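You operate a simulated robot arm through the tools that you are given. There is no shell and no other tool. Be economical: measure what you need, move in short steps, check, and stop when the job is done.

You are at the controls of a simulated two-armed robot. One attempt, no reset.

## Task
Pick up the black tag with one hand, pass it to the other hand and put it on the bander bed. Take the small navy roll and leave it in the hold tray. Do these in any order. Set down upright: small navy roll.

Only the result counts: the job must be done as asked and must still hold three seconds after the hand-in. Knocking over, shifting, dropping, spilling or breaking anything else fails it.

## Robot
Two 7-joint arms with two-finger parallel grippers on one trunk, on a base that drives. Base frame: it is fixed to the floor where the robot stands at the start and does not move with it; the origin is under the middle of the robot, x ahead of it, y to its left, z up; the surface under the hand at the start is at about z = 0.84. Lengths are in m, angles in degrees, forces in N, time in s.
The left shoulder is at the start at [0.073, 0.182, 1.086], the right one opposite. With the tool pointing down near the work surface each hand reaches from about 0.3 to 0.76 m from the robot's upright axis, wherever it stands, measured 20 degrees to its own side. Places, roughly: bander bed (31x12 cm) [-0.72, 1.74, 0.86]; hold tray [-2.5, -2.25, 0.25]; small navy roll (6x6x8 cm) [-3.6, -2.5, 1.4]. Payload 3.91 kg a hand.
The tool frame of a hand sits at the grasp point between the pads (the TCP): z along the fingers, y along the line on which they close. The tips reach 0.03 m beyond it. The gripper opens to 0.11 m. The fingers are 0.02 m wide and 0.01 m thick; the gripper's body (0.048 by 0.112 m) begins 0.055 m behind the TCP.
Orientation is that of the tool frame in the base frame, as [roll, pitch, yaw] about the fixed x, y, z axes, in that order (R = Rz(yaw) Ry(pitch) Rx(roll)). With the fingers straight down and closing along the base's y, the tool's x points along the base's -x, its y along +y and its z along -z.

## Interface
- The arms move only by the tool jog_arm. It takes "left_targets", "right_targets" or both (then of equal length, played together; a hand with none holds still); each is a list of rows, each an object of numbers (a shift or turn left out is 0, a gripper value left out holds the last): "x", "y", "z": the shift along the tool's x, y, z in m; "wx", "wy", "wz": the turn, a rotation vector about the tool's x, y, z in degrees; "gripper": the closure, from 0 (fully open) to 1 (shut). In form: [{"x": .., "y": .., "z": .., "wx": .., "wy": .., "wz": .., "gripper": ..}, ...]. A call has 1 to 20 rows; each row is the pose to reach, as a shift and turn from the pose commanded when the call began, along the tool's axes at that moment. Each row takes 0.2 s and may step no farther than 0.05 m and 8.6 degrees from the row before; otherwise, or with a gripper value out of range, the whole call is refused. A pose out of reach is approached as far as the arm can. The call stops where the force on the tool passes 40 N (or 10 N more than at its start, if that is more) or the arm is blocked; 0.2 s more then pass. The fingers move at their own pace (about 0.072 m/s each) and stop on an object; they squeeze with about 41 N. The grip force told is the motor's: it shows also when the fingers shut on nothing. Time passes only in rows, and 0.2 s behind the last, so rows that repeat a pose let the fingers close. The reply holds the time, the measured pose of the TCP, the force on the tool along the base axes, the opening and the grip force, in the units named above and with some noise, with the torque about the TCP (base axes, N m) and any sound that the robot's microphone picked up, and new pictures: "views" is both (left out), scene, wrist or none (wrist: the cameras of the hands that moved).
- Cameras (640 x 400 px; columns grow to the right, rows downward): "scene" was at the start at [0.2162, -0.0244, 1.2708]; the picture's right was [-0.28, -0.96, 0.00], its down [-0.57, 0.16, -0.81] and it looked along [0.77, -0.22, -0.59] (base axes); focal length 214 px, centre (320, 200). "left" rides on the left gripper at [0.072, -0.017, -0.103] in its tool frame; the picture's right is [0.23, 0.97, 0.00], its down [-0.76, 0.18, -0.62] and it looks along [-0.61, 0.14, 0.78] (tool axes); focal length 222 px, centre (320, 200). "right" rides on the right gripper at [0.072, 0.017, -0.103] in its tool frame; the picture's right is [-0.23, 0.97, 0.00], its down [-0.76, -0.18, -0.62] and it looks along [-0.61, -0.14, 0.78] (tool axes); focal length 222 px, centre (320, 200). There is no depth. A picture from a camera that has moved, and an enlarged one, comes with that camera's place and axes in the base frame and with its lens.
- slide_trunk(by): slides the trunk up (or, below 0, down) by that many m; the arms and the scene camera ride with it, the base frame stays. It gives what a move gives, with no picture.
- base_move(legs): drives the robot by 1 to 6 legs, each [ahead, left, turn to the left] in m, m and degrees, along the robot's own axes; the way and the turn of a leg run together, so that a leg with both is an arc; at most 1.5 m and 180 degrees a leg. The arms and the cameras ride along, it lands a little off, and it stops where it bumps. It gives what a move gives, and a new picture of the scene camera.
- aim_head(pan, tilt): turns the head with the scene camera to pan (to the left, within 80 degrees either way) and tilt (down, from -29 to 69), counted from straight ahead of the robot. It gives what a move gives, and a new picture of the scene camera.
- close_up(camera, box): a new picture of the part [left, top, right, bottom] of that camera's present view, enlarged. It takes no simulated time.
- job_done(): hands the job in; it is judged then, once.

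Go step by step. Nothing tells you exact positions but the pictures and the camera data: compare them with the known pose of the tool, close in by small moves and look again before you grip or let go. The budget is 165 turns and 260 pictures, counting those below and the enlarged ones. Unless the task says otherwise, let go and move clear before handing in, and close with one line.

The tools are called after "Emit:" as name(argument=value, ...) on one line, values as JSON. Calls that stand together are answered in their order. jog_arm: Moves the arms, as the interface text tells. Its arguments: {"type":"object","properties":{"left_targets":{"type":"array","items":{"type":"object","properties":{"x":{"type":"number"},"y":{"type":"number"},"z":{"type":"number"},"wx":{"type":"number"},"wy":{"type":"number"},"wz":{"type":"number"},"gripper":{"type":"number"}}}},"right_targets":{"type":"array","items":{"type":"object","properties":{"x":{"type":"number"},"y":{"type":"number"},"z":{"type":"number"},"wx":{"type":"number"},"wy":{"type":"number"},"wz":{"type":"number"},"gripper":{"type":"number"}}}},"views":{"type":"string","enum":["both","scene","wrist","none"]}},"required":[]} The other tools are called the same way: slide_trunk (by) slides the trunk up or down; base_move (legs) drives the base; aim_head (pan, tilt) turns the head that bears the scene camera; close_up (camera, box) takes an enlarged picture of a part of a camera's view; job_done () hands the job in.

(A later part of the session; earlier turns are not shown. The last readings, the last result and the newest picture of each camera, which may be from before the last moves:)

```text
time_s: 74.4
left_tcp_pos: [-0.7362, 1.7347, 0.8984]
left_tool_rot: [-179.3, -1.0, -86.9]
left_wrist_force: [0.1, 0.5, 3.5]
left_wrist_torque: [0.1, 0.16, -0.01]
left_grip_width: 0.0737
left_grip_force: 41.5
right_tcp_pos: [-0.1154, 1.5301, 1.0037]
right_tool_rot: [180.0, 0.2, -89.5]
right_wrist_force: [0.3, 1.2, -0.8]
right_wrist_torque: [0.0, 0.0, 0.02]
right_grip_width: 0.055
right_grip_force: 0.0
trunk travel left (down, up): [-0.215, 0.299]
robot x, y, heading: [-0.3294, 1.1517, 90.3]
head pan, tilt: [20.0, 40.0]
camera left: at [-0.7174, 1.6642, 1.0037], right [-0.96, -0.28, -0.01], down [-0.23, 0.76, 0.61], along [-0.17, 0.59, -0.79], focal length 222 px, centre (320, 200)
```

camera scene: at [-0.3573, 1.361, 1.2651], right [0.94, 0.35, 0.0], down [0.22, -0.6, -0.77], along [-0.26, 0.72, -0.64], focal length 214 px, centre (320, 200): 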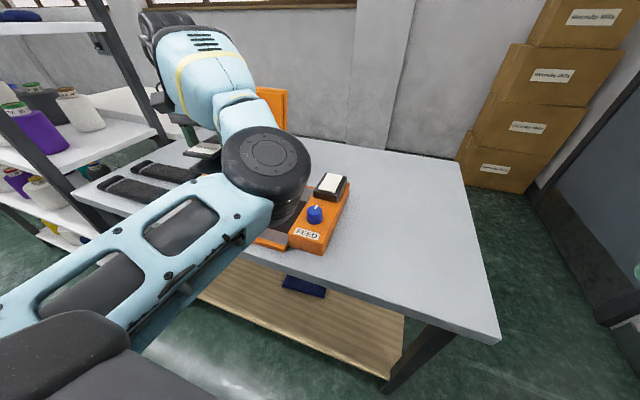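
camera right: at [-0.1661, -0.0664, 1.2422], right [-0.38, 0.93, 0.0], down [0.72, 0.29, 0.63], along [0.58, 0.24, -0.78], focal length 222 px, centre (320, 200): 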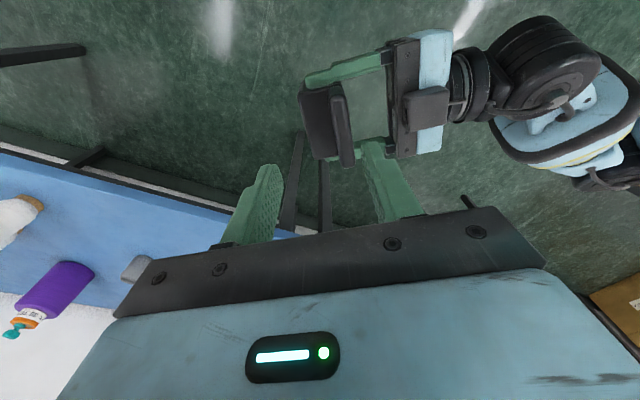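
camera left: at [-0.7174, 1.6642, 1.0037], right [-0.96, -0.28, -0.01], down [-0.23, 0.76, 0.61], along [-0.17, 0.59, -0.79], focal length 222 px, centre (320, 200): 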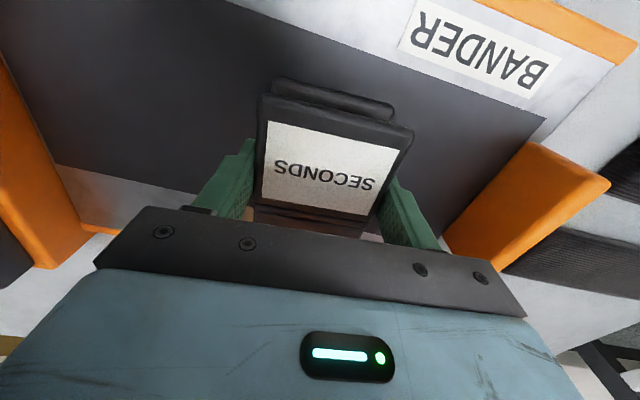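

Light contact (3.5 N) with the bed at TCP z≈0.898. I open and retreat straight up.

Emit:
jog_arm(left_targets=[{"gripper": 0.6, "z": 0.001}, {"gripper": 0.3}, {"gripper": 0.1}, {"gripper": 0}, {"z": -0.03}, {"z": -0.06}, {"z": -0.09}], views="wrist")

```text
time_s: 76.0
left_tcp_pos: [-0.738, 1.7365, 0.9889]
left_tool_rot: [-179.3, -1.0, -86.9]
left_wrist_force: [-0.1, 0.1, -0.2]
left_wrist_torque: [0.01, -0.02, -0.03]
left_grip_width: 0.1102
left_grip_force: 0.1
right_tcp_pos: [-0.1138, 1.5297, 1.0034]
right_tool_rot: [180.0, 0.3, -89.6]
right_wrist_force: [0.6, -0.7, 0.5]
right_wrist_torque: [0.02, -0.02, -0.02]
right_grip_width: 0.0551
right_grip_force: 0.1
trunk travel left (down, up): [-0.215, 0.299]
robot x, y, heading: [-0.3261, 1.1465, 90.2]
head pan, tilt: [20.0, 40.0]
camera left: at [-0.719, 1.6659, 1.0942], right [-0.96, -0.28, -0.01], down [-0.23, 0.76, 0.61], along [-0.16, 0.58, -0.8], focal length 222 px, centre (320, 200)
```

left: 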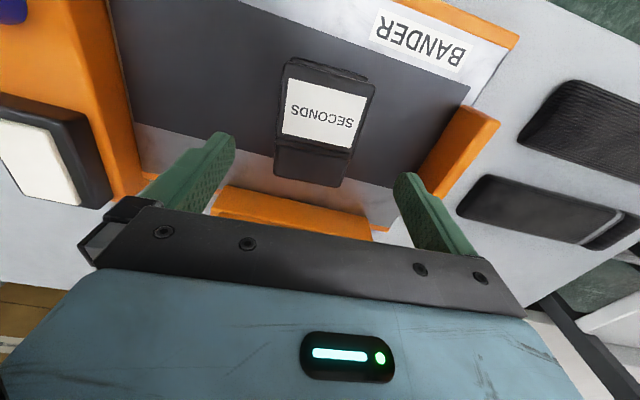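

The tag lies on the bed. I raise the trunk, back off, and look around for a route.

Emit:
slide_trunk(by=0.135)

Emit:
base_move(legs=[[-0.5, 0, 0]])

Emit:
aim_head(pan=75, tilt=15)

```text
time_s: 77.7
left_tcp_pos: [-0.7367, 1.7367, 1.1232]
left_tool_rot: [-179.3, -1.1, -86.9]
left_wrist_force: [-0.8, 0.3, -0.2]
left_wrist_torque: [-0.01, 0.0, 0.0]
left_grip_width: 0.1099
left_grip_force: 0.0
right_tcp_pos: [-0.1151, 1.5313, 1.1383]
right_tool_rot: [179.9, 0.2, -89.5]
right_wrist_force: [0.3, 0.8, -0.3]
right_wrist_torque: [0.01, 0.02, 0.01]
right_grip_width: 0.0551
right_grip_force: 0.0
trunk travel left (down, up): [-0.35, 0.164]
robot x, y, heading: [-0.3253, 1.1481, 90.3]
head pan, tilt: [20.0, 40.0]
```

```text
time_s: 80.6
left_tcp_pos: [-0.7356, 1.23, 1.1238]
left_tool_rot: [-179.2, -1.0, -86.7]
left_wrist_force: [-1.1, 0.4, 0.3]
left_wrist_torque: [0.0, 0.0, 0.02]
left_grip_width: 0.1102
left_grip_force: 0.0
right_tcp_pos: [-0.1133, 1.0264, 1.1373]
right_tool_rot: [179.9, 0.3, -89.4]
right_wrist_force: [-0.6, 0.2, -0.5]
right_wrist_torque: [0.04, 0.01, 0.01]
right_grip_width: 0.055
right_grip_force: 0.0
trunk travel left (down, up): [-0.35, 0.164]
robot x, y, heading: [-0.3243, 0.643, 90.2]
head pan, tilt: [20.0, 40.0]
camera scene: at [-0.3552, 0.8554, 1.2652], right [0.94, 0.35, 0.0], down [0.22, -0.6, -0.77], along [-0.27, 0.72, -0.64], focal length 214 px, centre (320, 200)
```

scene: 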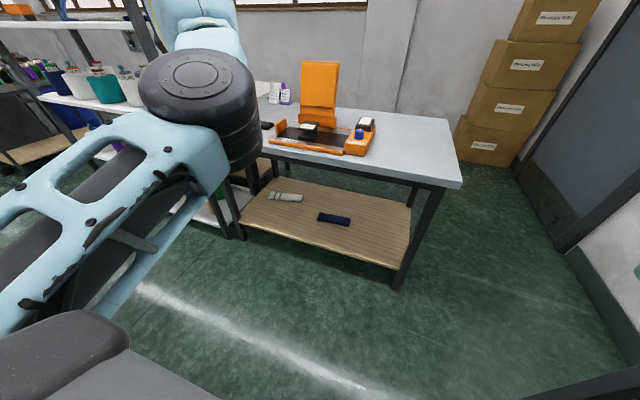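

```text
time_s: 81.9
left_tcp_pos: [-0.7359, 1.2314, 1.124]
left_tool_rot: [-179.3, -1.1, -86.7]
left_wrist_force: [0.0, 1.6, 0.4]
left_wrist_torque: [-0.01, -0.01, -0.01]
left_grip_width: 0.1099
left_grip_force: 0.0
right_tcp_pos: [-0.1135, 1.026, 1.1379]
right_tool_rot: [-180.0, 0.2, -89.3]
right_wrist_force: [0.5, 0.1, 0.5]
right_wrist_torque: [-0.01, 0.01, 0.0]
right_grip_width: 0.0552
right_grip_force: 0.0
trunk travel left (down, up): [-0.35, 0.164]
robot x, y, heading: [-0.3241, 0.6441, 90.3]
head pan, tilt: [75.0, 15.0]
camera scene: at [-0.4161, 0.7997, 1.3047], right [0.25, 0.97, 0.0], down [0.25, -0.07, -0.97], along [-0.93, 0.25, -0.26], focal length 214 px, centre (320, 200)
```

scene: 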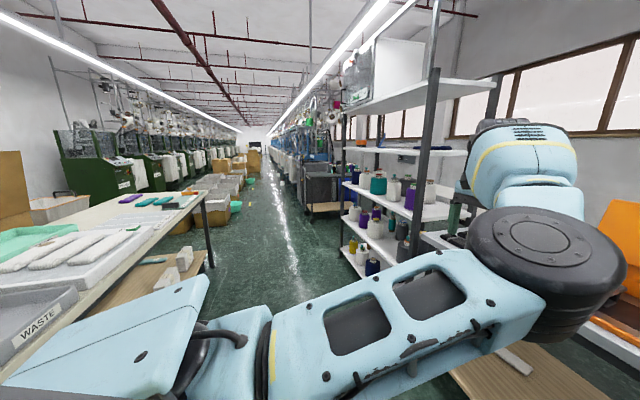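

There's an aisle running toward -x, between the table edge (y≈0.25) and the rack (y≈1.6). I centre at y≈0.9, turn left to face -x, and look.

Emit:
base_move(legs=[[0.22, 0, 0], [0, 0, 90]])

Emit:
aim_head(pan=0, tilt=15)

Emit:
aim_head(pan=60, tilt=15)

```text
time_s: 87.3
left_tcp_pos: [-0.9186, 0.4635, 1.123]
left_tool_rot: [-179.3, -1.1, 2.3]
left_wrist_force: [-0.1, 1.1, -0.5]
left_wrist_torque: [0.01, -0.02, -0.01]
left_grip_width: 0.1102
left_grip_force: 0.2
right_tcp_pos: [-0.7049, 1.0806, 1.1379]
right_tool_rot: [-180.0, 0.2, -0.3]
right_wrist_force: [0.0, -0.6, 0.2]
right_wrist_torque: [0.01, -0.02, -0.02]
right_grip_width: 0.0549
right_grip_force: 0.1
trunk travel left (down, up): [-0.35, 0.164]
robot x, y, heading: [-0.3233, 0.8661, 179.4]
head pan, tilt: [75.0, 15.0]
camera scene: at [-0.4829, 0.7762, 1.3048], right [-0.96, 0.27, 0.0], down [0.07, 0.25, -0.97], along [-0.26, -0.93, -0.26], focal length 214 px, centre (320, 200)
```

scene: 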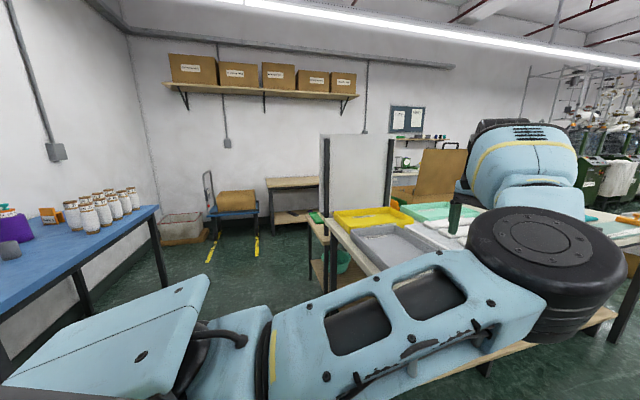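

```text
time_s: 88.8
left_tcp_pos: [-0.9188, 0.4635, 1.123]
left_tool_rot: [-179.3, -1.0, 2.4]
left_wrist_force: [-0.2, 0.4, -0.2]
left_wrist_torque: [-0.01, 0.0, 0.01]
left_grip_width: 0.1099
left_grip_force: 0.0
right_tcp_pos: [-0.7063, 1.083, 1.1375]
right_tool_rot: [180.0, 0.2, -0.3]
right_wrist_force: [0.3, -0.5, 0.1]
right_wrist_torque: [0.0, -0.02, -0.01]
right_grip_width: 0.0551
right_grip_force: 0.1
trunk travel left (down, up): [-0.35, 0.164]
robot x, y, heading: [-0.3232, 0.8649, 179.4]
head pan, tilt: [0.0, 15.0]
camera scene: at [-0.5513, 0.867, 1.3048], right [0.01, 1.0, 0.0], down [0.26, 0.0, -0.97], along [-0.97, 0.01, -0.26], focal length 214 px, centre (320, 200)
```

scene: 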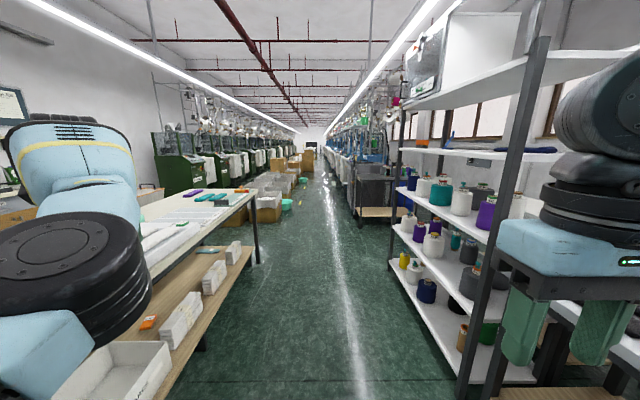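

```text
time_s: 90.1
left_tcp_pos: [-0.9189, 0.4651, 1.1242]
left_tool_rot: [-179.3, -1.1, 2.4]
left_wrist_force: [0.1, -0.4, 0.5]
left_wrist_torque: [-0.01, 0.01, 0.0]
left_grip_width: 0.1098
left_grip_force: 0.0
right_tcp_pos: [-0.7058, 1.0826, 1.1382]
right_tool_rot: [180.0, 0.2, -0.3]
right_wrist_force: [0.4, -0.4, -1.5]
right_wrist_torque: [0.0, -0.01, -0.02]
right_grip_width: 0.0549
right_grip_force: 0.0
trunk travel left (down, up): [-0.35, 0.164]
robot x, y, heading: [-0.324, 0.863, 179.6]
head pan, tilt: [60.0, 15.0]
camera scene: at [-0.5054, 0.7858, 1.3048], right [-0.86, 0.51, 0.0], down [0.13, 0.22, -0.97], along [-0.49, -0.83, -0.26], focal length 214 px, centre (320, 200)
```

scene: 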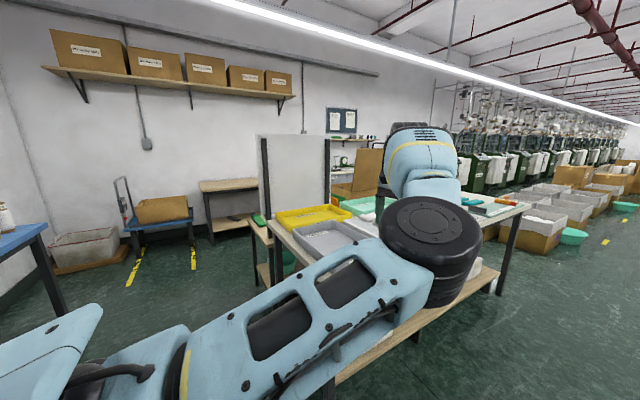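

Emit:
close_up(camera="scene", box=[310, 90, 430, 220])

```text
3.08 times, centred on (370, 155) of scene
camera zoom: at [-0.5054, 0.7858, 1.3048], right [-0.86, 0.51, 0.0], down [0.13, 0.22, -0.97], along [-0.49, -0.83, -0.26], focal length 660 px, centre (166, 338)
```

zoom: 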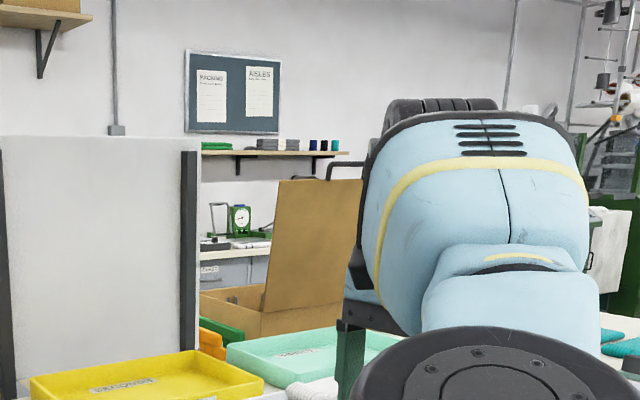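

The navy rolls are on the wall shelf under the notice board. I'll go around by the near corridor: turn to face -y and advance, then look.

Emit:
base_move(legs=[[0, 0, 90], [0.9, 0.04, 0]])

Emit:
aim_head(pan=-55, tilt=25)

```text
time_s: 98.7
left_tcp_pos: [0.139, -0.6194, 1.1232]
left_tool_rot: [-179.3, -1.1, 94.0]
left_wrist_force: [0.0, 0.0, 1.0]
left_wrist_torque: [0.02, -0.04, 0.0]
left_grip_width: 0.1099
left_grip_force: 0.0
right_tcp_pos: [-0.4853, -0.4224, 1.1378]
right_tool_rot: [-179.9, 0.2, 91.2]
right_wrist_force: [0.7, -0.5, 0.4]
right_wrist_torque: [0.0, -0.02, -0.02]
right_grip_width: 0.0551
right_grip_force: 0.2
trunk travel left (down, up): [-0.35, 0.164]
robot x, y, heading: [-0.2766, -0.0377, -89.3]
head pan, tilt: [60.0, 15.0]
camera scene: at [-0.1939, -0.2156, 1.3047], right [-0.48, -0.87, 0.0], down [-0.23, 0.13, -0.97], along [0.84, -0.47, -0.26], focal length 214 px, centre (320, 200)
```

scene: 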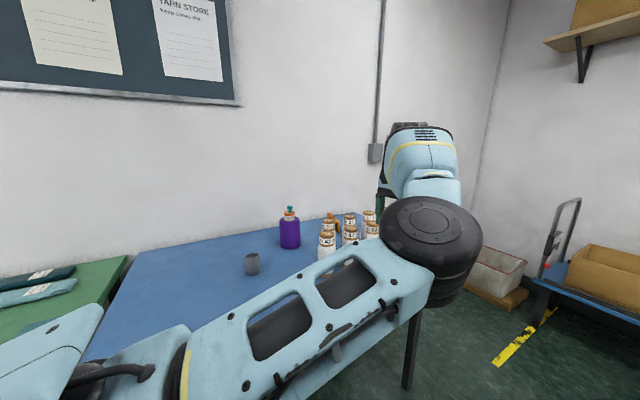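

```text
time_s: 100.7
left_tcp_pos: [0.138, -0.6202, 1.1237]
left_tool_rot: [-179.3, -1.1, 94.0]
left_wrist_force: [0.8, -0.5, 0.6]
left_wrist_torque: [0.01, 0.02, 0.03]
left_grip_width: 0.1099
left_grip_force: 0.0
right_tcp_pos: [-0.4844, -0.4224, 1.1373]
right_tool_rot: [180.0, 0.3, 91.2]
right_wrist_force: [0.0, -0.5, -0.3]
right_wrist_torque: [-0.01, 0.02, 0.02]
right_grip_width: 0.0551
right_grip_force: 0.0
trunk travel left (down, up): [-0.35, 0.164]
robot x, y, heading: [-0.2768, -0.0393, -89.1]
head pan, tilt: [-55.0, 25.0]
camera scene: at [-0.3501, -0.2244, 1.2885], right [-0.59, 0.81, 0.0], down [0.34, 0.25, -0.91], along [-0.73, -0.53, -0.42], focal length 214 px, centre (320, 200)
```

scene: 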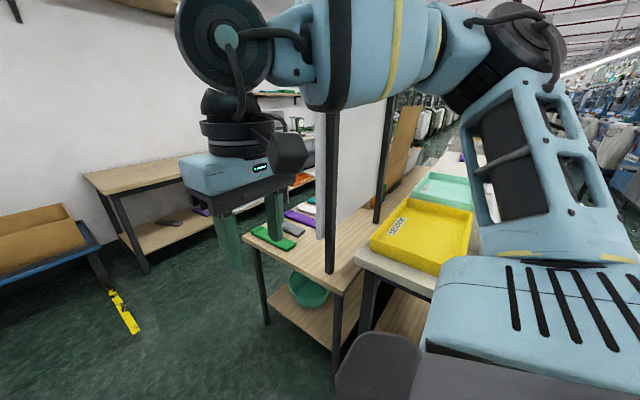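

Emit:
base_move(legs=[[0, 0.13, 0], [0.6, 0, 0], [0.6, 0, 0]])

Emit:
aim_head(pan=-70, tilt=25)

Emit:
aim_head(pan=-30, tilt=15)

```text
time_s: 108.4
left_tcp_pos: [0.2771, -1.8181, 1.1235]
left_tool_rot: [-179.3, -1.2, 93.5]
left_wrist_force: [-0.9, -0.5, -0.5]
left_wrist_torque: [0.04, -0.01, 0.0]
left_grip_width: 0.1099
left_grip_force: 0.1
right_tcp_pos: [-0.3462, -1.6165, 1.1387]
right_tool_rot: [-180.0, 0.4, 90.8]
right_wrist_force: [-0.5, -0.1, 0.0]
right_wrist_torque: [-0.01, -0.01, -0.02]
right_grip_width: 0.055
right_grip_force: 0.1
trunk travel left (down, up): [-0.35, 0.164]
robot x, y, heading: [-0.138, -1.2297, -89.5]
head pan, tilt: [-55.0, 25.0]
camera scene: at [-0.2091, -1.4197, 1.2885], right [-0.58, 0.81, 0.0], down [0.34, 0.25, -0.91], along [-0.74, -0.53, -0.42], focal length 214 px, centre (320, 200)
```

scene: 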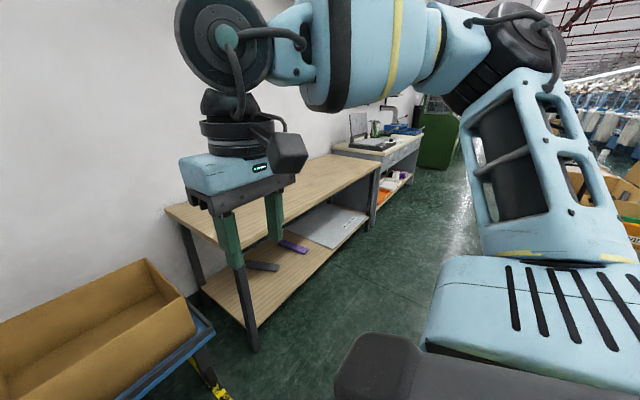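

```text
time_s: 109.2
left_tcp_pos: [0.2769, -1.8185, 1.1225]
left_tool_rot: [-179.3, -1.2, 93.5]
left_wrist_force: [-0.5, -0.6, -0.5]
left_wrist_torque: [-0.02, -0.03, 0.01]
left_grip_width: 0.1099
left_grip_force: 0.1
right_tcp_pos: [-0.346, -1.6172, 1.1382]
right_tool_rot: [-180.0, 0.2, 90.9]
right_wrist_force: [0.2, 0.2, 0.4]
right_wrist_torque: [0.02, -0.03, 0.04]
right_grip_width: 0.0553
right_grip_force: 0.2
trunk travel left (down, up): [-0.35, 0.164]
robot x, y, heading: [-0.1352, -1.2345, -89.7]
head pan, tilt: [-70.0, 25.0]
camera scene: at [-0.2204, -1.3983, 1.2885], right [-0.35, 0.94, 0.0], down [0.4, 0.15, -0.91], along [-0.85, -0.32, -0.42], focal length 214 px, centre (320, 200)
```

scene: 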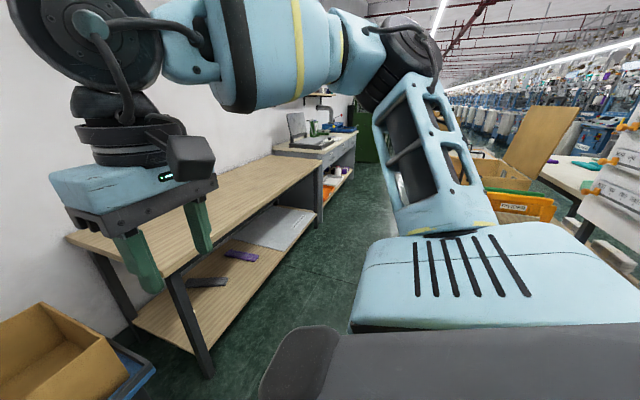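

```text
time_s: 110.2
left_tcp_pos: [0.2765, -1.8179, 1.1243]
left_tool_rot: [-179.3, -1.2, 93.5]
left_wrist_force: [-0.3, 0.5, -0.3]
left_wrist_torque: [0.02, 0.01, 0.01]
left_grip_width: 0.1101
left_grip_force: 0.2
right_tcp_pos: [-0.3475, -1.6153, 1.1383]
right_tool_rot: [180.0, 0.3, 90.8]
right_wrist_force: [0.5, 0.2, 0.6]
right_wrist_torque: [0.0, -0.01, -0.01]
right_grip_width: 0.0551
right_grip_force: 0.2
trunk travel left (down, up): [-0.35, 0.164]
robot x, y, heading: [-0.1341, -1.233, -89.5]
head pan, tilt: [-30.0, 15.0]
camera scene: at [-0.1802, -1.4473, 1.3047], right [-0.87, 0.49, 0.0], down [0.13, 0.23, -0.97], along [-0.48, -0.84, -0.26], focal length 214 px, centre (320, 200)
```

scene: 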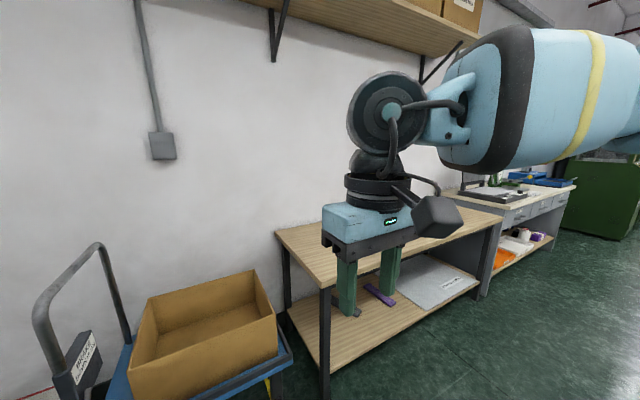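

The roll's shelf is further along -x, above a desk; the tray should be on that desk's low shelf. I strafe right along y≈-1.4.

Emit:
base_move(legs=[[0.17, 0, 0], [0, -1.0, 0], [0, -0.9, 0]])

Emit:
aim_head(pan=-30, tilt=30)

```text
time_s: 128.4
left_tcp_pos: [-1.6458, -1.9983, 1.1248]
left_tool_rot: [-179.3, -1.2, 93.0]
left_wrist_force: [0.0, -0.2, 0.3]
left_wrist_torque: [-0.01, -0.02, 0.04]
left_grip_width: 0.1099
left_grip_force: 0.0
right_tcp_pos: [-2.2677, -1.7916, 1.1382]
right_tool_rot: [-180.0, 0.3, 90.4]
right_wrist_force: [0.0, 0.1, -0.3]
right_wrist_torque: [0.0, -0.01, -0.01]
right_grip_width: 0.055
right_grip_force: 0.1
trunk travel left (down, up): [-0.35, 0.164]
robot x, y, heading: [-2.0548, -1.4073, -89.8]
head pan, tilt: [-30.0, 15.0]
camera scene: at [-2.1007, -1.6242, 1.3048], right [-0.87, 0.5, 0.0], down [0.13, 0.22, -0.97], along [-0.48, -0.84, -0.26], focal length 214 px, centre (320, 200)
```

scene: 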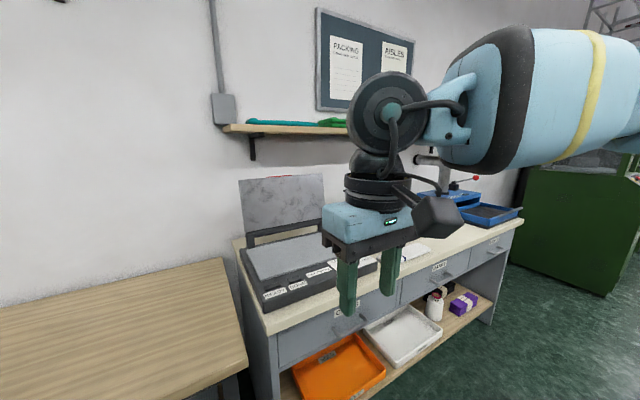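

```text
time_s: 129.2
left_tcp_pos: [-1.6465, -1.9983, 1.1247]
left_tool_rot: [-179.3, -1.1, 93.1]
left_wrist_force: [-0.1, 0.2, 0.7]
left_wrist_torque: [-0.03, -0.02, 0.03]
left_grip_width: 0.1099
left_grip_force: 0.0
right_tcp_pos: [-2.2672, -1.793, 1.1382]
right_tool_rot: [179.9, 0.2, 90.4]
right_wrist_force: [0.1, 0.7, -0.4]
right_wrist_torque: [0.01, -0.02, 0.01]
right_grip_width: 0.055
right_grip_force: 0.0
trunk travel left (down, up): [-0.35, 0.164]
robot x, y, heading: [-2.0559, -1.4107, -90.1]
head pan, tilt: [-30.0, 30.0]
camera scene: at [-2.0992, -1.6216, 1.2806], right [-0.87, 0.5, 0.0], down [0.25, 0.43, -0.87], along [-0.43, -0.75, -0.5], focal length 214 px, centre (320, 200)
```

scene: 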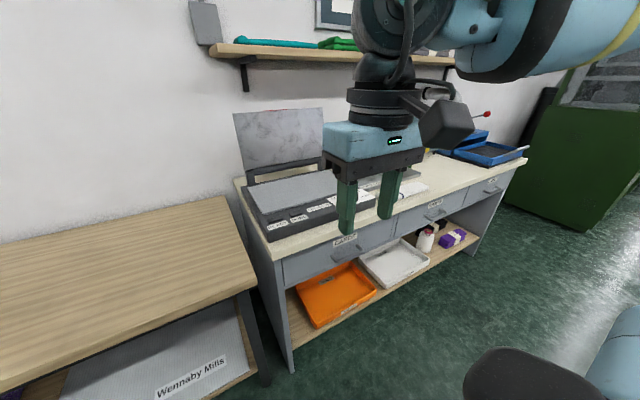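

Emit:
close_up(camera="scene", box=[260, 220, 480, 350])

Emit:
close_up(camera="scene", box=[200, 10, 480, 150])

```text
2.91 times, centred on (370, 285) of scene
camera zoom: at [-2.0992, -1.6216, 1.2806], right [-0.87, 0.5, 0.0], down [0.25, 0.43, -0.87], along [-0.43, -0.75, -0.5], focal length 624 px, centre (174, -47)
```

zoom: 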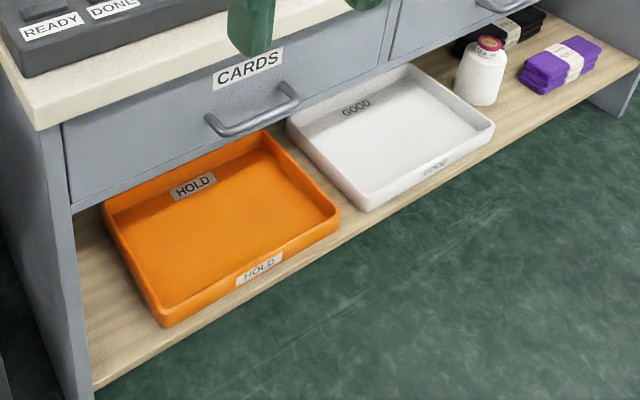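

```text
2.29 times, centred on (340, 80) of scene
camera zoom: at [-2.0992, -1.6216, 1.2806], right [-0.87, 0.5, 0.0], down [0.25, 0.43, -0.87], along [-0.43, -0.75, -0.5], focal length 490 px, centre (274, 474)
```

zoom: 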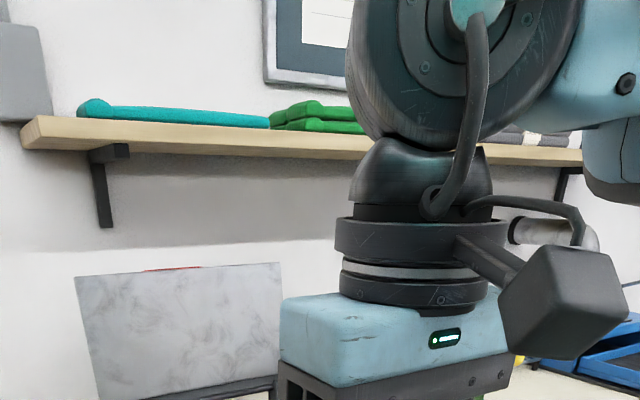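

The HOLD tray is the orange one on the low shelf (x -2.37…-2.73, y -2.12…-2.36). Now I strafe toward the roll and look at the wall shelf.

Emit:
base_move(legs=[[0, -0.85, 0]])

Emit:
slide_trunk(by=0.16)

Emit:
aim_head(pan=-25, tilt=15)

Emit:
aim_head(pan=-75, tilt=25)

```text
time_s: 137.0
left_tcp_pos: [-2.4934, -2.0009, 1.1243]
left_tool_rot: [-179.4, -1.1, 93.1]
left_wrist_force: [-0.4, 0.2, 0.2]
left_wrist_torque: [0.04, -0.01, 0.03]
left_grip_width: 0.11
left_grip_force: 0.0
right_tcp_pos: [-3.1162, -1.7953, 1.139]
right_tool_rot: [179.9, 0.3, 90.4]
right_wrist_force: [-0.8, -0.8, 0.0]
right_wrist_torque: [-0.01, 0.03, 0.01]
right_grip_width: 0.0549
right_grip_force: 0.1
trunk travel left (down, up): [-0.35, 0.164]
robot x, y, heading: [-2.9021, -1.413, -89.6]
head pan, tilt: [-30.0, 30.0]
camera scene: at [-2.9468, -1.6235, 1.2806], right [-0.87, 0.5, 0.0], down [0.25, 0.43, -0.87], along [-0.43, -0.75, -0.5], focal length 214 px, centre (320, 200)
```

scene: 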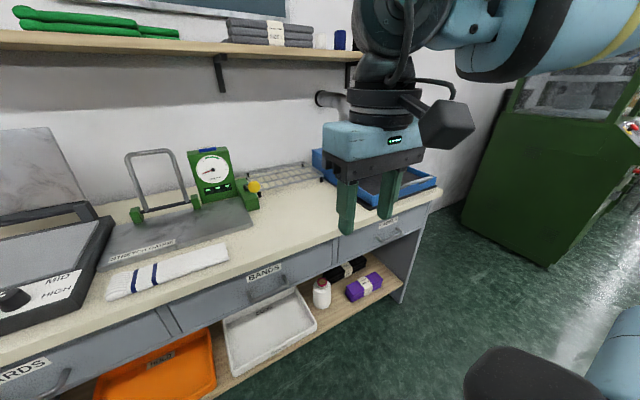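

```text
time_s: 138.9
left_tcp_pos: [-2.4937, -1.9996, 1.2812]
left_tool_rot: [-179.2, -1.1, 93.2]
left_wrist_force: [-0.8, -1.2, -0.3]
left_wrist_torque: [-0.02, -0.04, 0.01]
left_grip_width: 0.1098
left_grip_force: 0.0
right_tcp_pos: [-3.1166, -1.7954, 1.2966]
right_tool_rot: [179.9, 0.2, 90.4]
right_wrist_force: [0.3, 0.1, 0.0]
right_wrist_torque: [0.02, 0.01, 0.0]
right_grip_width: 0.0551
right_grip_force: 0.2
trunk travel left (down, up): [-0.51, 0.004]
robot x, y, heading: [-2.9026, -1.4121, -89.9]
head pan, tilt: [-30.0, 30.0]
```

```text
time_s: 139.6
left_tcp_pos: [-2.495, -2.0, 1.2833]
left_tool_rot: [-179.2, -0.9, 93.1]
left_wrist_force: [0.6, 0.9, -0.3]
left_wrist_torque: [0.01, 0.0, 0.01]
left_grip_width: 0.1097
left_grip_force: 0.0
right_tcp_pos: [-3.1158, -1.795, 1.2983]
right_tool_rot: [179.9, 0.2, 90.4]
right_wrist_force: [0.1, 0.6, 0.1]
right_wrist_torque: [0.04, 0.01, 0.0]
right_grip_width: 0.0551
right_grip_force: 0.2
trunk travel left (down, up): [-0.51, 0.004]
robot x, y, heading: [-2.9054, -1.4136, -89.7]
head pan, tilt: [-25.0, 15.0]
camera scene: at [-2.9414, -1.5131, 1.4888], right [-0.91, 0.42, 0.0], down [0.11, 0.24, -0.97], along [-0.41, -0.88, -0.26], focal length 214 px, centre (320, 200)
```

scene: 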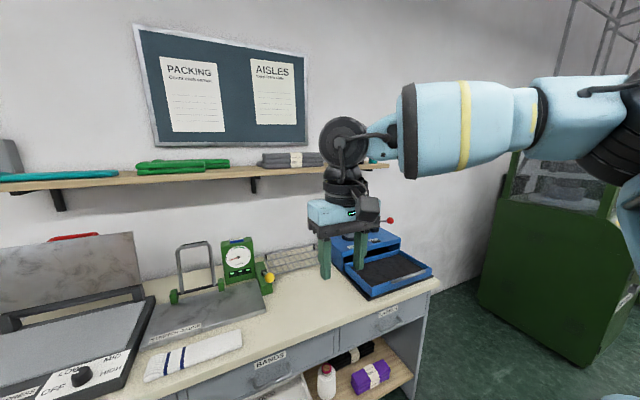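

```text
time_s: 140.8
left_tcp_pos: [-2.4948, -1.9989, 1.2834]
left_tool_rot: [-179.2, -1.1, 93.1]
left_wrist_force: [-0.7, 0.4, 0.0]
left_wrist_torque: [-0.01, -0.04, 0.0]
left_grip_width: 0.1099
left_grip_force: 0.0
right_tcp_pos: [-3.1153, -1.7935, 1.2977]
right_tool_rot: [-180.0, 0.3, 90.4]
right_wrist_force: [-0.5, -0.1, -0.5]
right_wrist_torque: [-0.03, -0.02, 0.02]
right_grip_width: 0.0549
right_grip_force: 0.0
trunk travel left (down, up): [-0.51, 0.004]
robot x, y, heading: [-2.9028, -1.4131, -89.9]
head pan, tilt: [-75.0, 25.0]
camera scene: at [-2.9908, -1.4524, 1.4726], right [-0.26, 0.97, 0.0], down [0.41, 0.11, -0.91], along [-0.87, -0.24, -0.42], focal length 214 px, centre (320, 200)
```

scene: 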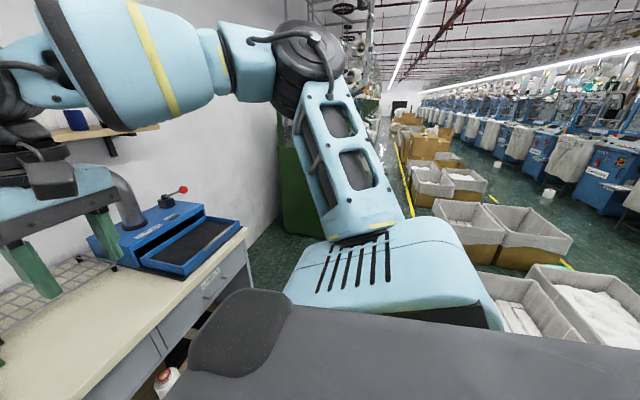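

Emit:
base_move(legs=[[0, -0.35, 0]])

Emit:
aim_head(pan=0, tilt=10)

Emit:
close_up(camera="right", box=[0, 0, 640, 400])

```text
time_s: 144.4
left_tcp_pos: [-2.841, -1.9985, 1.2836]
left_tool_rot: [-179.2, -1.0, 93.1]
left_wrist_force: [0.0, -0.6, -0.7]
left_wrist_torque: [0.0, 0.03, -0.02]
left_grip_width: 0.1101
left_grip_force: 0.0
right_tcp_pos: [-3.4624, -1.794, 1.2974]
right_tool_rot: [-180.0, 0.4, 90.4]
right_wrist_force: [0.0, -0.4, 0.2]
right_wrist_torque: [0.03, -0.01, 0.0]
right_grip_width: 0.0552
right_grip_force: 0.0
trunk travel left (down, up): [-0.51, 0.004]
robot x, y, heading: [-3.2514, -1.4134, -90.1]
head pan, tilt: [-75.0, 25.0]
camera scene: at [-3.3383, -1.4529, 1.4726], right [-0.26, 0.97, 0.0], down [0.41, 0.11, -0.91], along [-0.88, -0.24, -0.42], focal length 214 px, centre (320, 200)
```

scene: 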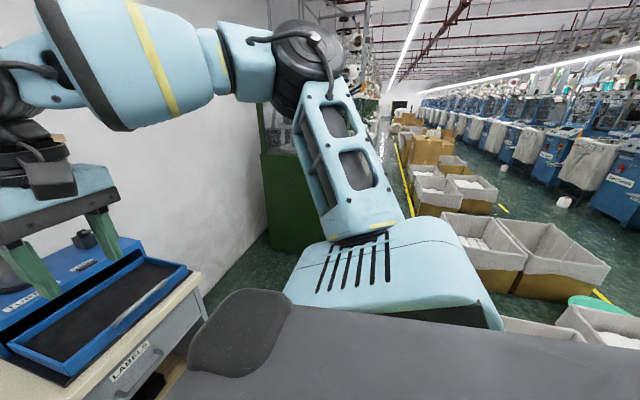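

```text
time_s: 145.9
left_tcp_pos: [-2.8425, -1.9994, 1.2834]
left_tool_rot: [-179.1, -1.0, 93.0]
left_wrist_force: [-0.1, 1.1, -0.1]
left_wrist_torque: [0.02, 0.03, 0.02]
left_grip_width: 0.1103
left_grip_force: 0.0
right_tcp_pos: [-3.4632, -1.7956, 1.2984]
right_tool_rot: [-179.9, 0.3, 90.4]
right_wrist_force: [0.6, 0.8, -0.3]
right_wrist_torque: [0.01, -0.01, 0.01]
right_grip_width: 0.0548
right_grip_force: 0.0
trunk travel left (down, up): [-0.51, 0.004]
robot x, y, heading: [-3.2508, -1.4158, -89.9]
head pan, tilt: [0.0, 10.0]
camera scene: at [-3.2494, -1.5218, 1.497], right [-1.0, 0.0, 0.0], down [0.0, 0.17, -0.98], along [0.0, -0.98, -0.17], focal length 214 px, centre (320, 200)
```

scene: 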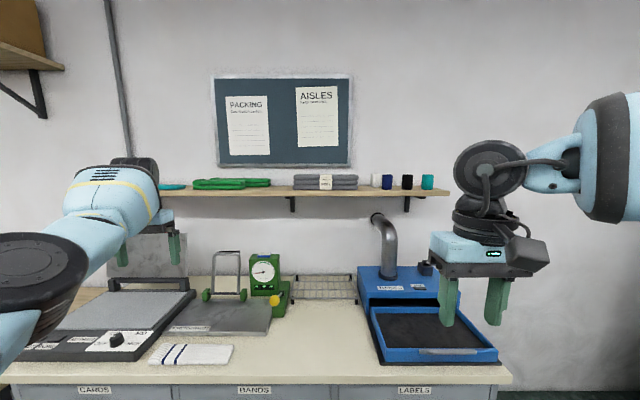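

```text
1.00 times, centred on (320, 200) of right (not enlarged: the box is as wide or as high as the picture)
camera zoom: at [-3.4472, -1.7221, 1.4022], right [0.98, -0.22, 0.0], down [-0.17, -0.76, 0.63], along [-0.14, -0.61, -0.78], focal length 222 px, centre (320, 200)
```

zoom: 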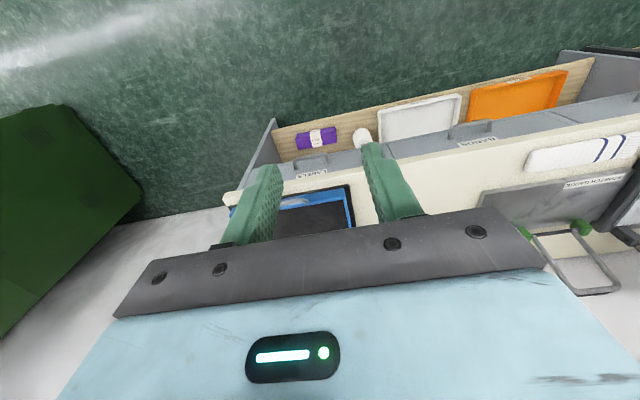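

Emit:
close_up(camera="scene", box=[350, 150, 470, 220])

```text
5.33 times, centred on (410, 185) of scene
camera zoom: at [-3.2494, -1.5218, 1.497], right [-1.0, 0.0, 0.0], down [0.0, 0.17, -0.98], along [0.0, -0.98, -0.17], focal length 1144 px, centre (-160, 280)
```

zoom: 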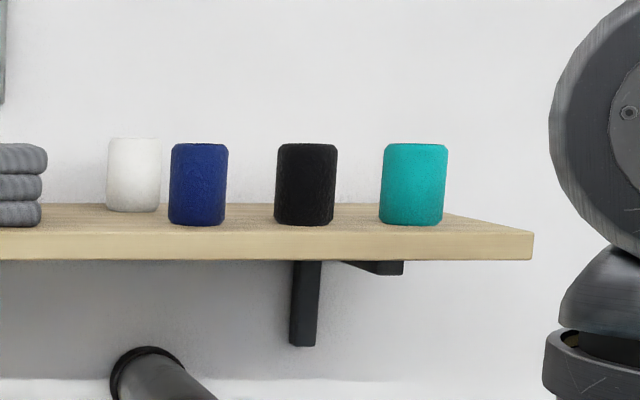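

Rolls on the shelf: white, navy, black, teal; navy is about (-3.585, -2.58), standing on z≈1.367. I tilt the right hand to about 30° below level while moving it up and forward.

Emit:
jog_arm(right_targets=[{"wy": -7.5, "x": -0.015, "z": -0.02, "gripper": 0}, {"wy": -15, "x": -0.03, "z": -0.04}, {"wy": -22.5, "x": -0.045, "z": -0.06}, {"wy": -30, "x": -0.06, "z": -0.08}, {"wy": -37.5, "x": -0.075, "z": -0.1}, {"wy": -45, "x": -0.09, "z": -0.12}, {"wy": -52.5, "x": -0.105, "z": -0.14}, {"wy": -60, "x": -0.12, "z": -0.15}])

```text
time_s: 147.7
left_tcp_pos: [-2.8413, -1.9996, 1.2838]
left_tool_rot: [-179.2, -1.0, 93.1]
left_wrist_force: [-0.7, 0.1, -1.4]
left_wrist_torque: [-0.03, 0.01, 0.0]
left_grip_width: 0.1098
left_grip_force: 0.0
right_tcp_pos: [-3.4634, -1.9153, 1.4495]
right_tool_rot: [179.8, 60.4, 90.3]
right_wrist_force: [0.1, -0.1, -1.1]
right_wrist_torque: [-0.03, 0.01, -0.02]
right_grip_width: 0.11
right_grip_force: 0.0
trunk travel left (down, up): [-0.51, 0.004]
robot x, y, heading: [-3.2522, -1.4149, -89.6]
head pan, tilt: [0.0, 10.0]
camera scene: at [-3.2494, -1.5222, 1.4969], right [-1.0, 0.0, 0.0], down [0.0, 0.17, -0.98], along [0.0, -0.98, -0.17], focal length 214 px, centre (320, 200)
camera right: at [-3.4478, -1.7897, 1.4381], right [0.97, -0.11, 0.2], down [-0.18, 0.16, 0.97], along [-0.14, -0.98, 0.14], focal length 222 px, centre (320, 200)
```

scene: 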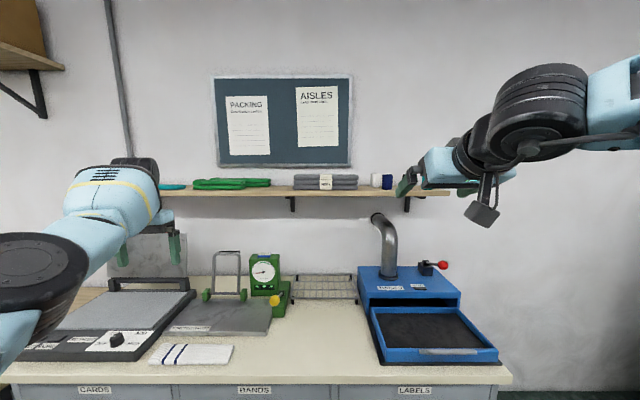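
right: 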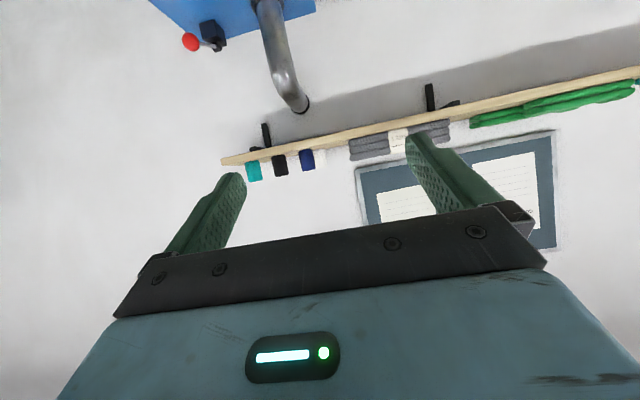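

Emit:
close_up(camera="right", box=[220, 110, 380, 210])

```text
4.00 times, centred on (300, 160) of right
camera zoom: at [-3.4478, -1.7897, 1.4381], right [0.97, -0.11, 0.2], down [-0.18, 0.16, 0.97], along [-0.14, -0.98, 0.14], focal length 888 px, centre (400, 360)
```

zoom: 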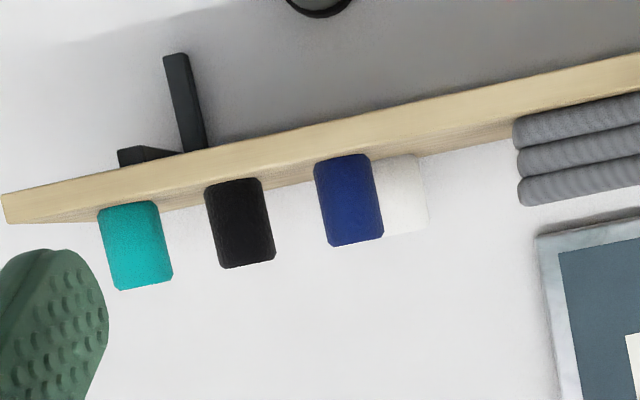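

Navy roll triangulated at (-3.573, -2.549, 1.404). I strafe right 0.11 and advance 0.295, keeping clear of the desk.

Emit:
base_move(legs=[[0, -0.11, 0], [0.295, 0, 0]])

Emit:
close_up(camera="right", box=[160, 60, 480, 260])

```text
time_s: 150.9
left_tcp_pos: [-2.9469, -2.294, 1.284]
left_tool_rot: [-179.2, -0.8, 93.3]
left_wrist_force: [0.3, 0.8, 0.4]
left_wrist_torque: [-0.03, 0.01, -0.01]
left_grip_width: 0.1101
left_grip_force: 0.0
right_tcp_pos: [-3.5692, -2.211, 1.4501]
right_tool_rot: [180.0, 60.4, 90.5]
right_wrist_force: [-0.5, 0.0, -0.9]
right_wrist_torque: [0.02, 0.02, -0.02]
right_grip_width: 0.1102
right_grip_force: 0.1
trunk travel left (down, up): [-0.51, 0.004]
robot x, y, heading: [-3.356, -1.7108, -89.9]
head pan, tilt: [0.0, 10.0]
camera scene: at [-3.3558, -1.8165, 1.4972], right [-1.0, 0.0, 0.0], down [0.0, 0.17, -0.98], along [0.0, -0.98, -0.17], focal length 214 px, centre (320, 200)
```

scene: 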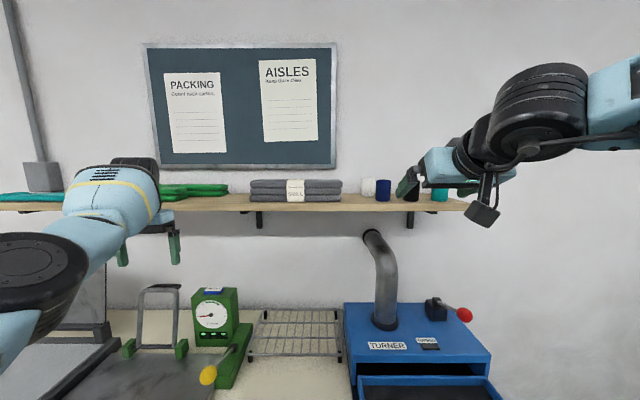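

```text
2.00 times, centred on (320, 160) of right
camera zoom: at [-3.5535, -2.0842, 1.4389], right [0.97, -0.1, 0.2], down [-0.18, 0.16, 0.97], along [-0.13, -0.98, 0.14], focal length 444 px, centre (320, 280)
```

zoom: 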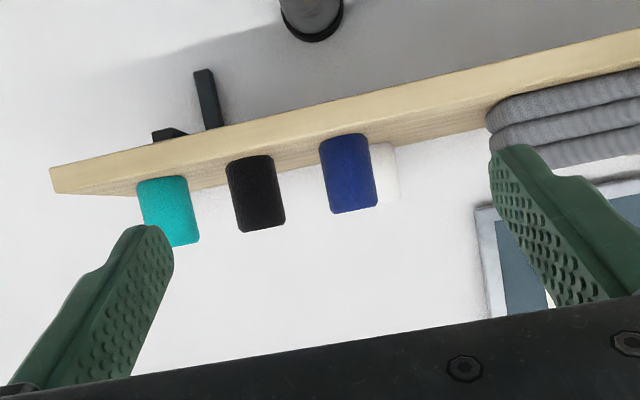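

Emit:
jog_arm(right_targets=[{"z": 0.04, "x": -0.016, "gripper": 0.27}, {"z": 0.08, "x": -0.033}, {"z": 0.12, "x": -0.05}, {"z": 0.16, "x": -0.067}, {"z": 0.195, "x": -0.082}])

Emit:
close_up(camera="right", box=[160, 60, 480, 260])

```text
time_s: 152.1
left_tcp_pos: [-2.9481, -2.2974, 1.2798]
left_tool_rot: [-179.3, -1.4, 93.2]
left_wrist_force: [0.6, -1.4, 0.0]
left_wrist_torque: [0.08, -0.04, 0.01]
left_grip_width: 0.1099
left_grip_force: 0.1
right_tcp_pos: [-3.5795, -2.3745, 1.3922]
right_tool_rot: [179.9, 60.0, 90.4]
right_wrist_force: [0.0, -0.7, -0.3]
right_wrist_torque: [0.05, -0.03, 0.02]
right_grip_width: 0.0805
right_grip_force: 0.1
right hand out of reach, approached as far as the arm can: row 4, 5
trunk travel left (down, up): [-0.51, 0.004]
robot x, y, heading: [-3.3554, -1.7111, -89.6]
head pan, tilt: [0.0, 10.0]
camera scene: at [-3.357, -1.8219, 1.4963], right [-1.0, 0.0, 0.0], down [0.0, 0.18, -0.98], along [0.0, -0.98, -0.18], focal length 214 px, centre (320, 200)
camera right: at [-3.5633, -2.2486, 1.3829], right [0.97, -0.1, 0.2], down [-0.18, 0.16, 0.97], along [-0.13, -0.98, 0.14], focal length 222 px, centre (320, 200)
```

scene: 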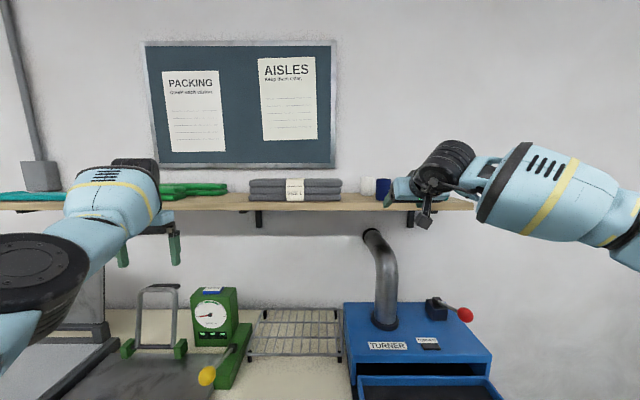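
right: 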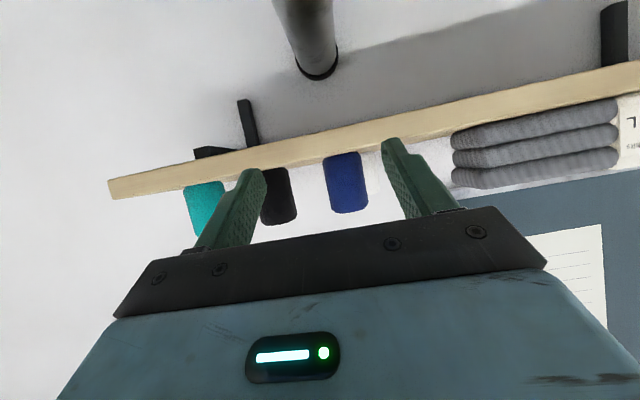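

```text
2.00 times, centred on (320, 160) of right
camera zoom: at [-3.5633, -2.2486, 1.3829], right [0.97, -0.1, 0.2], down [-0.18, 0.16, 0.97], along [-0.13, -0.98, 0.14], focal length 444 px, centre (320, 280)
```

zoom: 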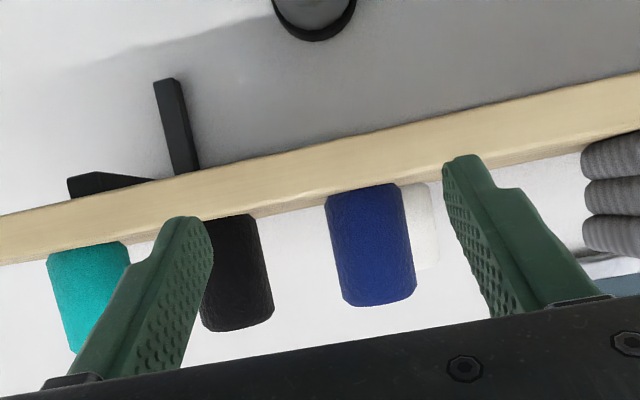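

The arm stalls 15 cm short, probably at a wrist limit. I flatten the tilt by 15° and extend to test the reach.

Emit:
jog_arm(right_targets=[{"wy": -5, "x": -0.035, "z": -0.005}, {"wy": -10, "x": -0.055, "z": 0.02}, {"wy": -15, "x": -0.075, "z": 0.05}], views="scene")

```text
time_s: 152.9
left_tcp_pos: [-2.9517, -2.2935, 1.2843]
left_tool_rot: [-179.3, -1.0, 93.1]
left_wrist_force: [-0.3, 0.2, -0.3]
left_wrist_torque: [-0.03, -0.11, 0.0]
left_grip_width: 0.1099
left_grip_force: 0.0
right_tcp_pos: [-3.6474, -2.4121, 1.4313]
right_tool_rot: [179.4, 75.3, 90.1]
right_wrist_force: [-0.3, 0.2, 0.0]
right_wrist_torque: [0.03, 0.02, -0.01]
right_grip_width: 0.0801
right_grip_force: 0.1
right hand out of reach, approached as far as the arm can: row 1, 2, 3
trunk travel left (down, up): [-0.51, 0.004]
robot x, y, heading: [-3.3597, -1.7106, -89.7]
head pan, tilt: [0.0, 10.0]
camera scene: at [-3.3594, -1.8167, 1.497], right [-1.0, 0.0, 0.0], down [0.0, 0.17, -0.98], along [0.0, -0.98, -0.17], focal length 214 px, centre (320, 200)
```

scene: 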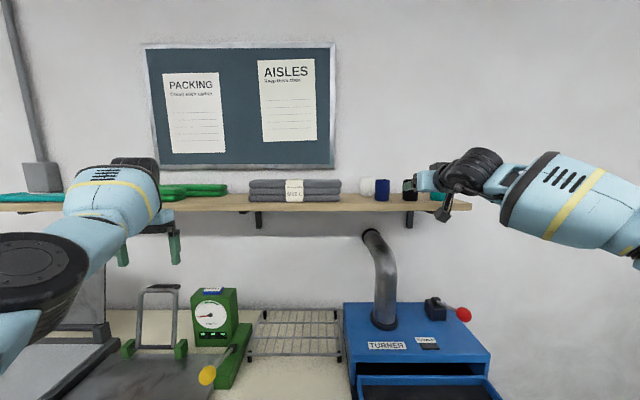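

Emit:
jog_arm(right_targets=[{"wx": -7, "y": 0.02, "z": 0.0}, {"wx": -14, "y": 0.04, "z": 0.01}, {"wx": -21, "y": 0.06, "z": 0.02}, {"wx": -28, "y": 0.075, "z": 0.03}])

```text
time_s: 153.9
left_tcp_pos: [-2.9481, -2.2952, 1.283]
left_tool_rot: [-179.3, -0.9, 93.2]
left_wrist_force: [1.0, 0.3, 0.2]
left_wrist_torque: [-0.02, 0.03, -0.01]
left_grip_width: 0.1098
left_grip_force: 0.1
right_tcp_pos: [-3.5646, -2.4235, 1.4193]
right_tool_rot: [151.7, 75.3, 89.7]
right_wrist_force: [-1.2, -1.0, -0.2]
right_wrist_torque: [0.02, 0.0, 0.0]
right_grip_width: 0.0804
right_grip_force: 0.0
right hand out of reach, approached as far as the arm can: row 4
trunk travel left (down, up): [-0.51, 0.004]
robot x, y, heading: [-3.3603, -1.7098, -89.7]
head pan, tilt: [0.0, 10.0]
camera scene: at [-3.356, -1.8178, 1.497], right [-1.0, 0.0, 0.0], down [0.0, 0.17, -0.98], along [0.0, -0.98, -0.17], focal length 214 px, centre (320, 200)
camera right: at [-3.5985, -2.3092, 1.3744], right [0.86, 0.39, 0.34], down [-0.45, 0.26, 0.85], along [0.24, -0.89, 0.4], focal length 222 px, centre (320, 200)
```

scene: 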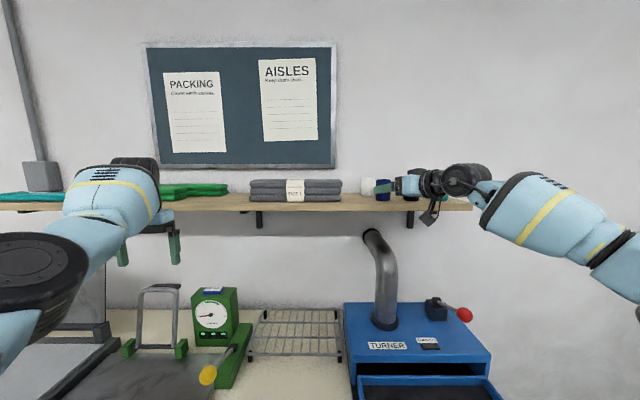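
right: 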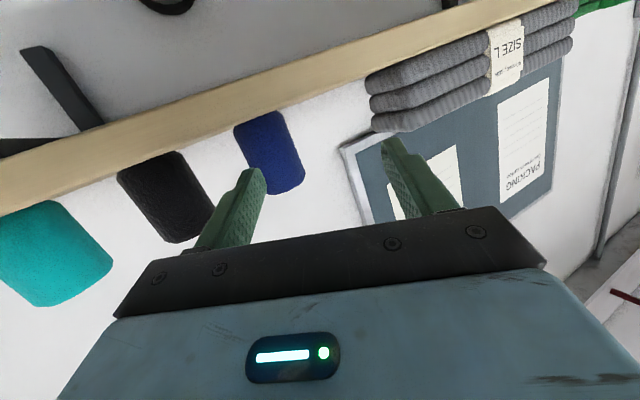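

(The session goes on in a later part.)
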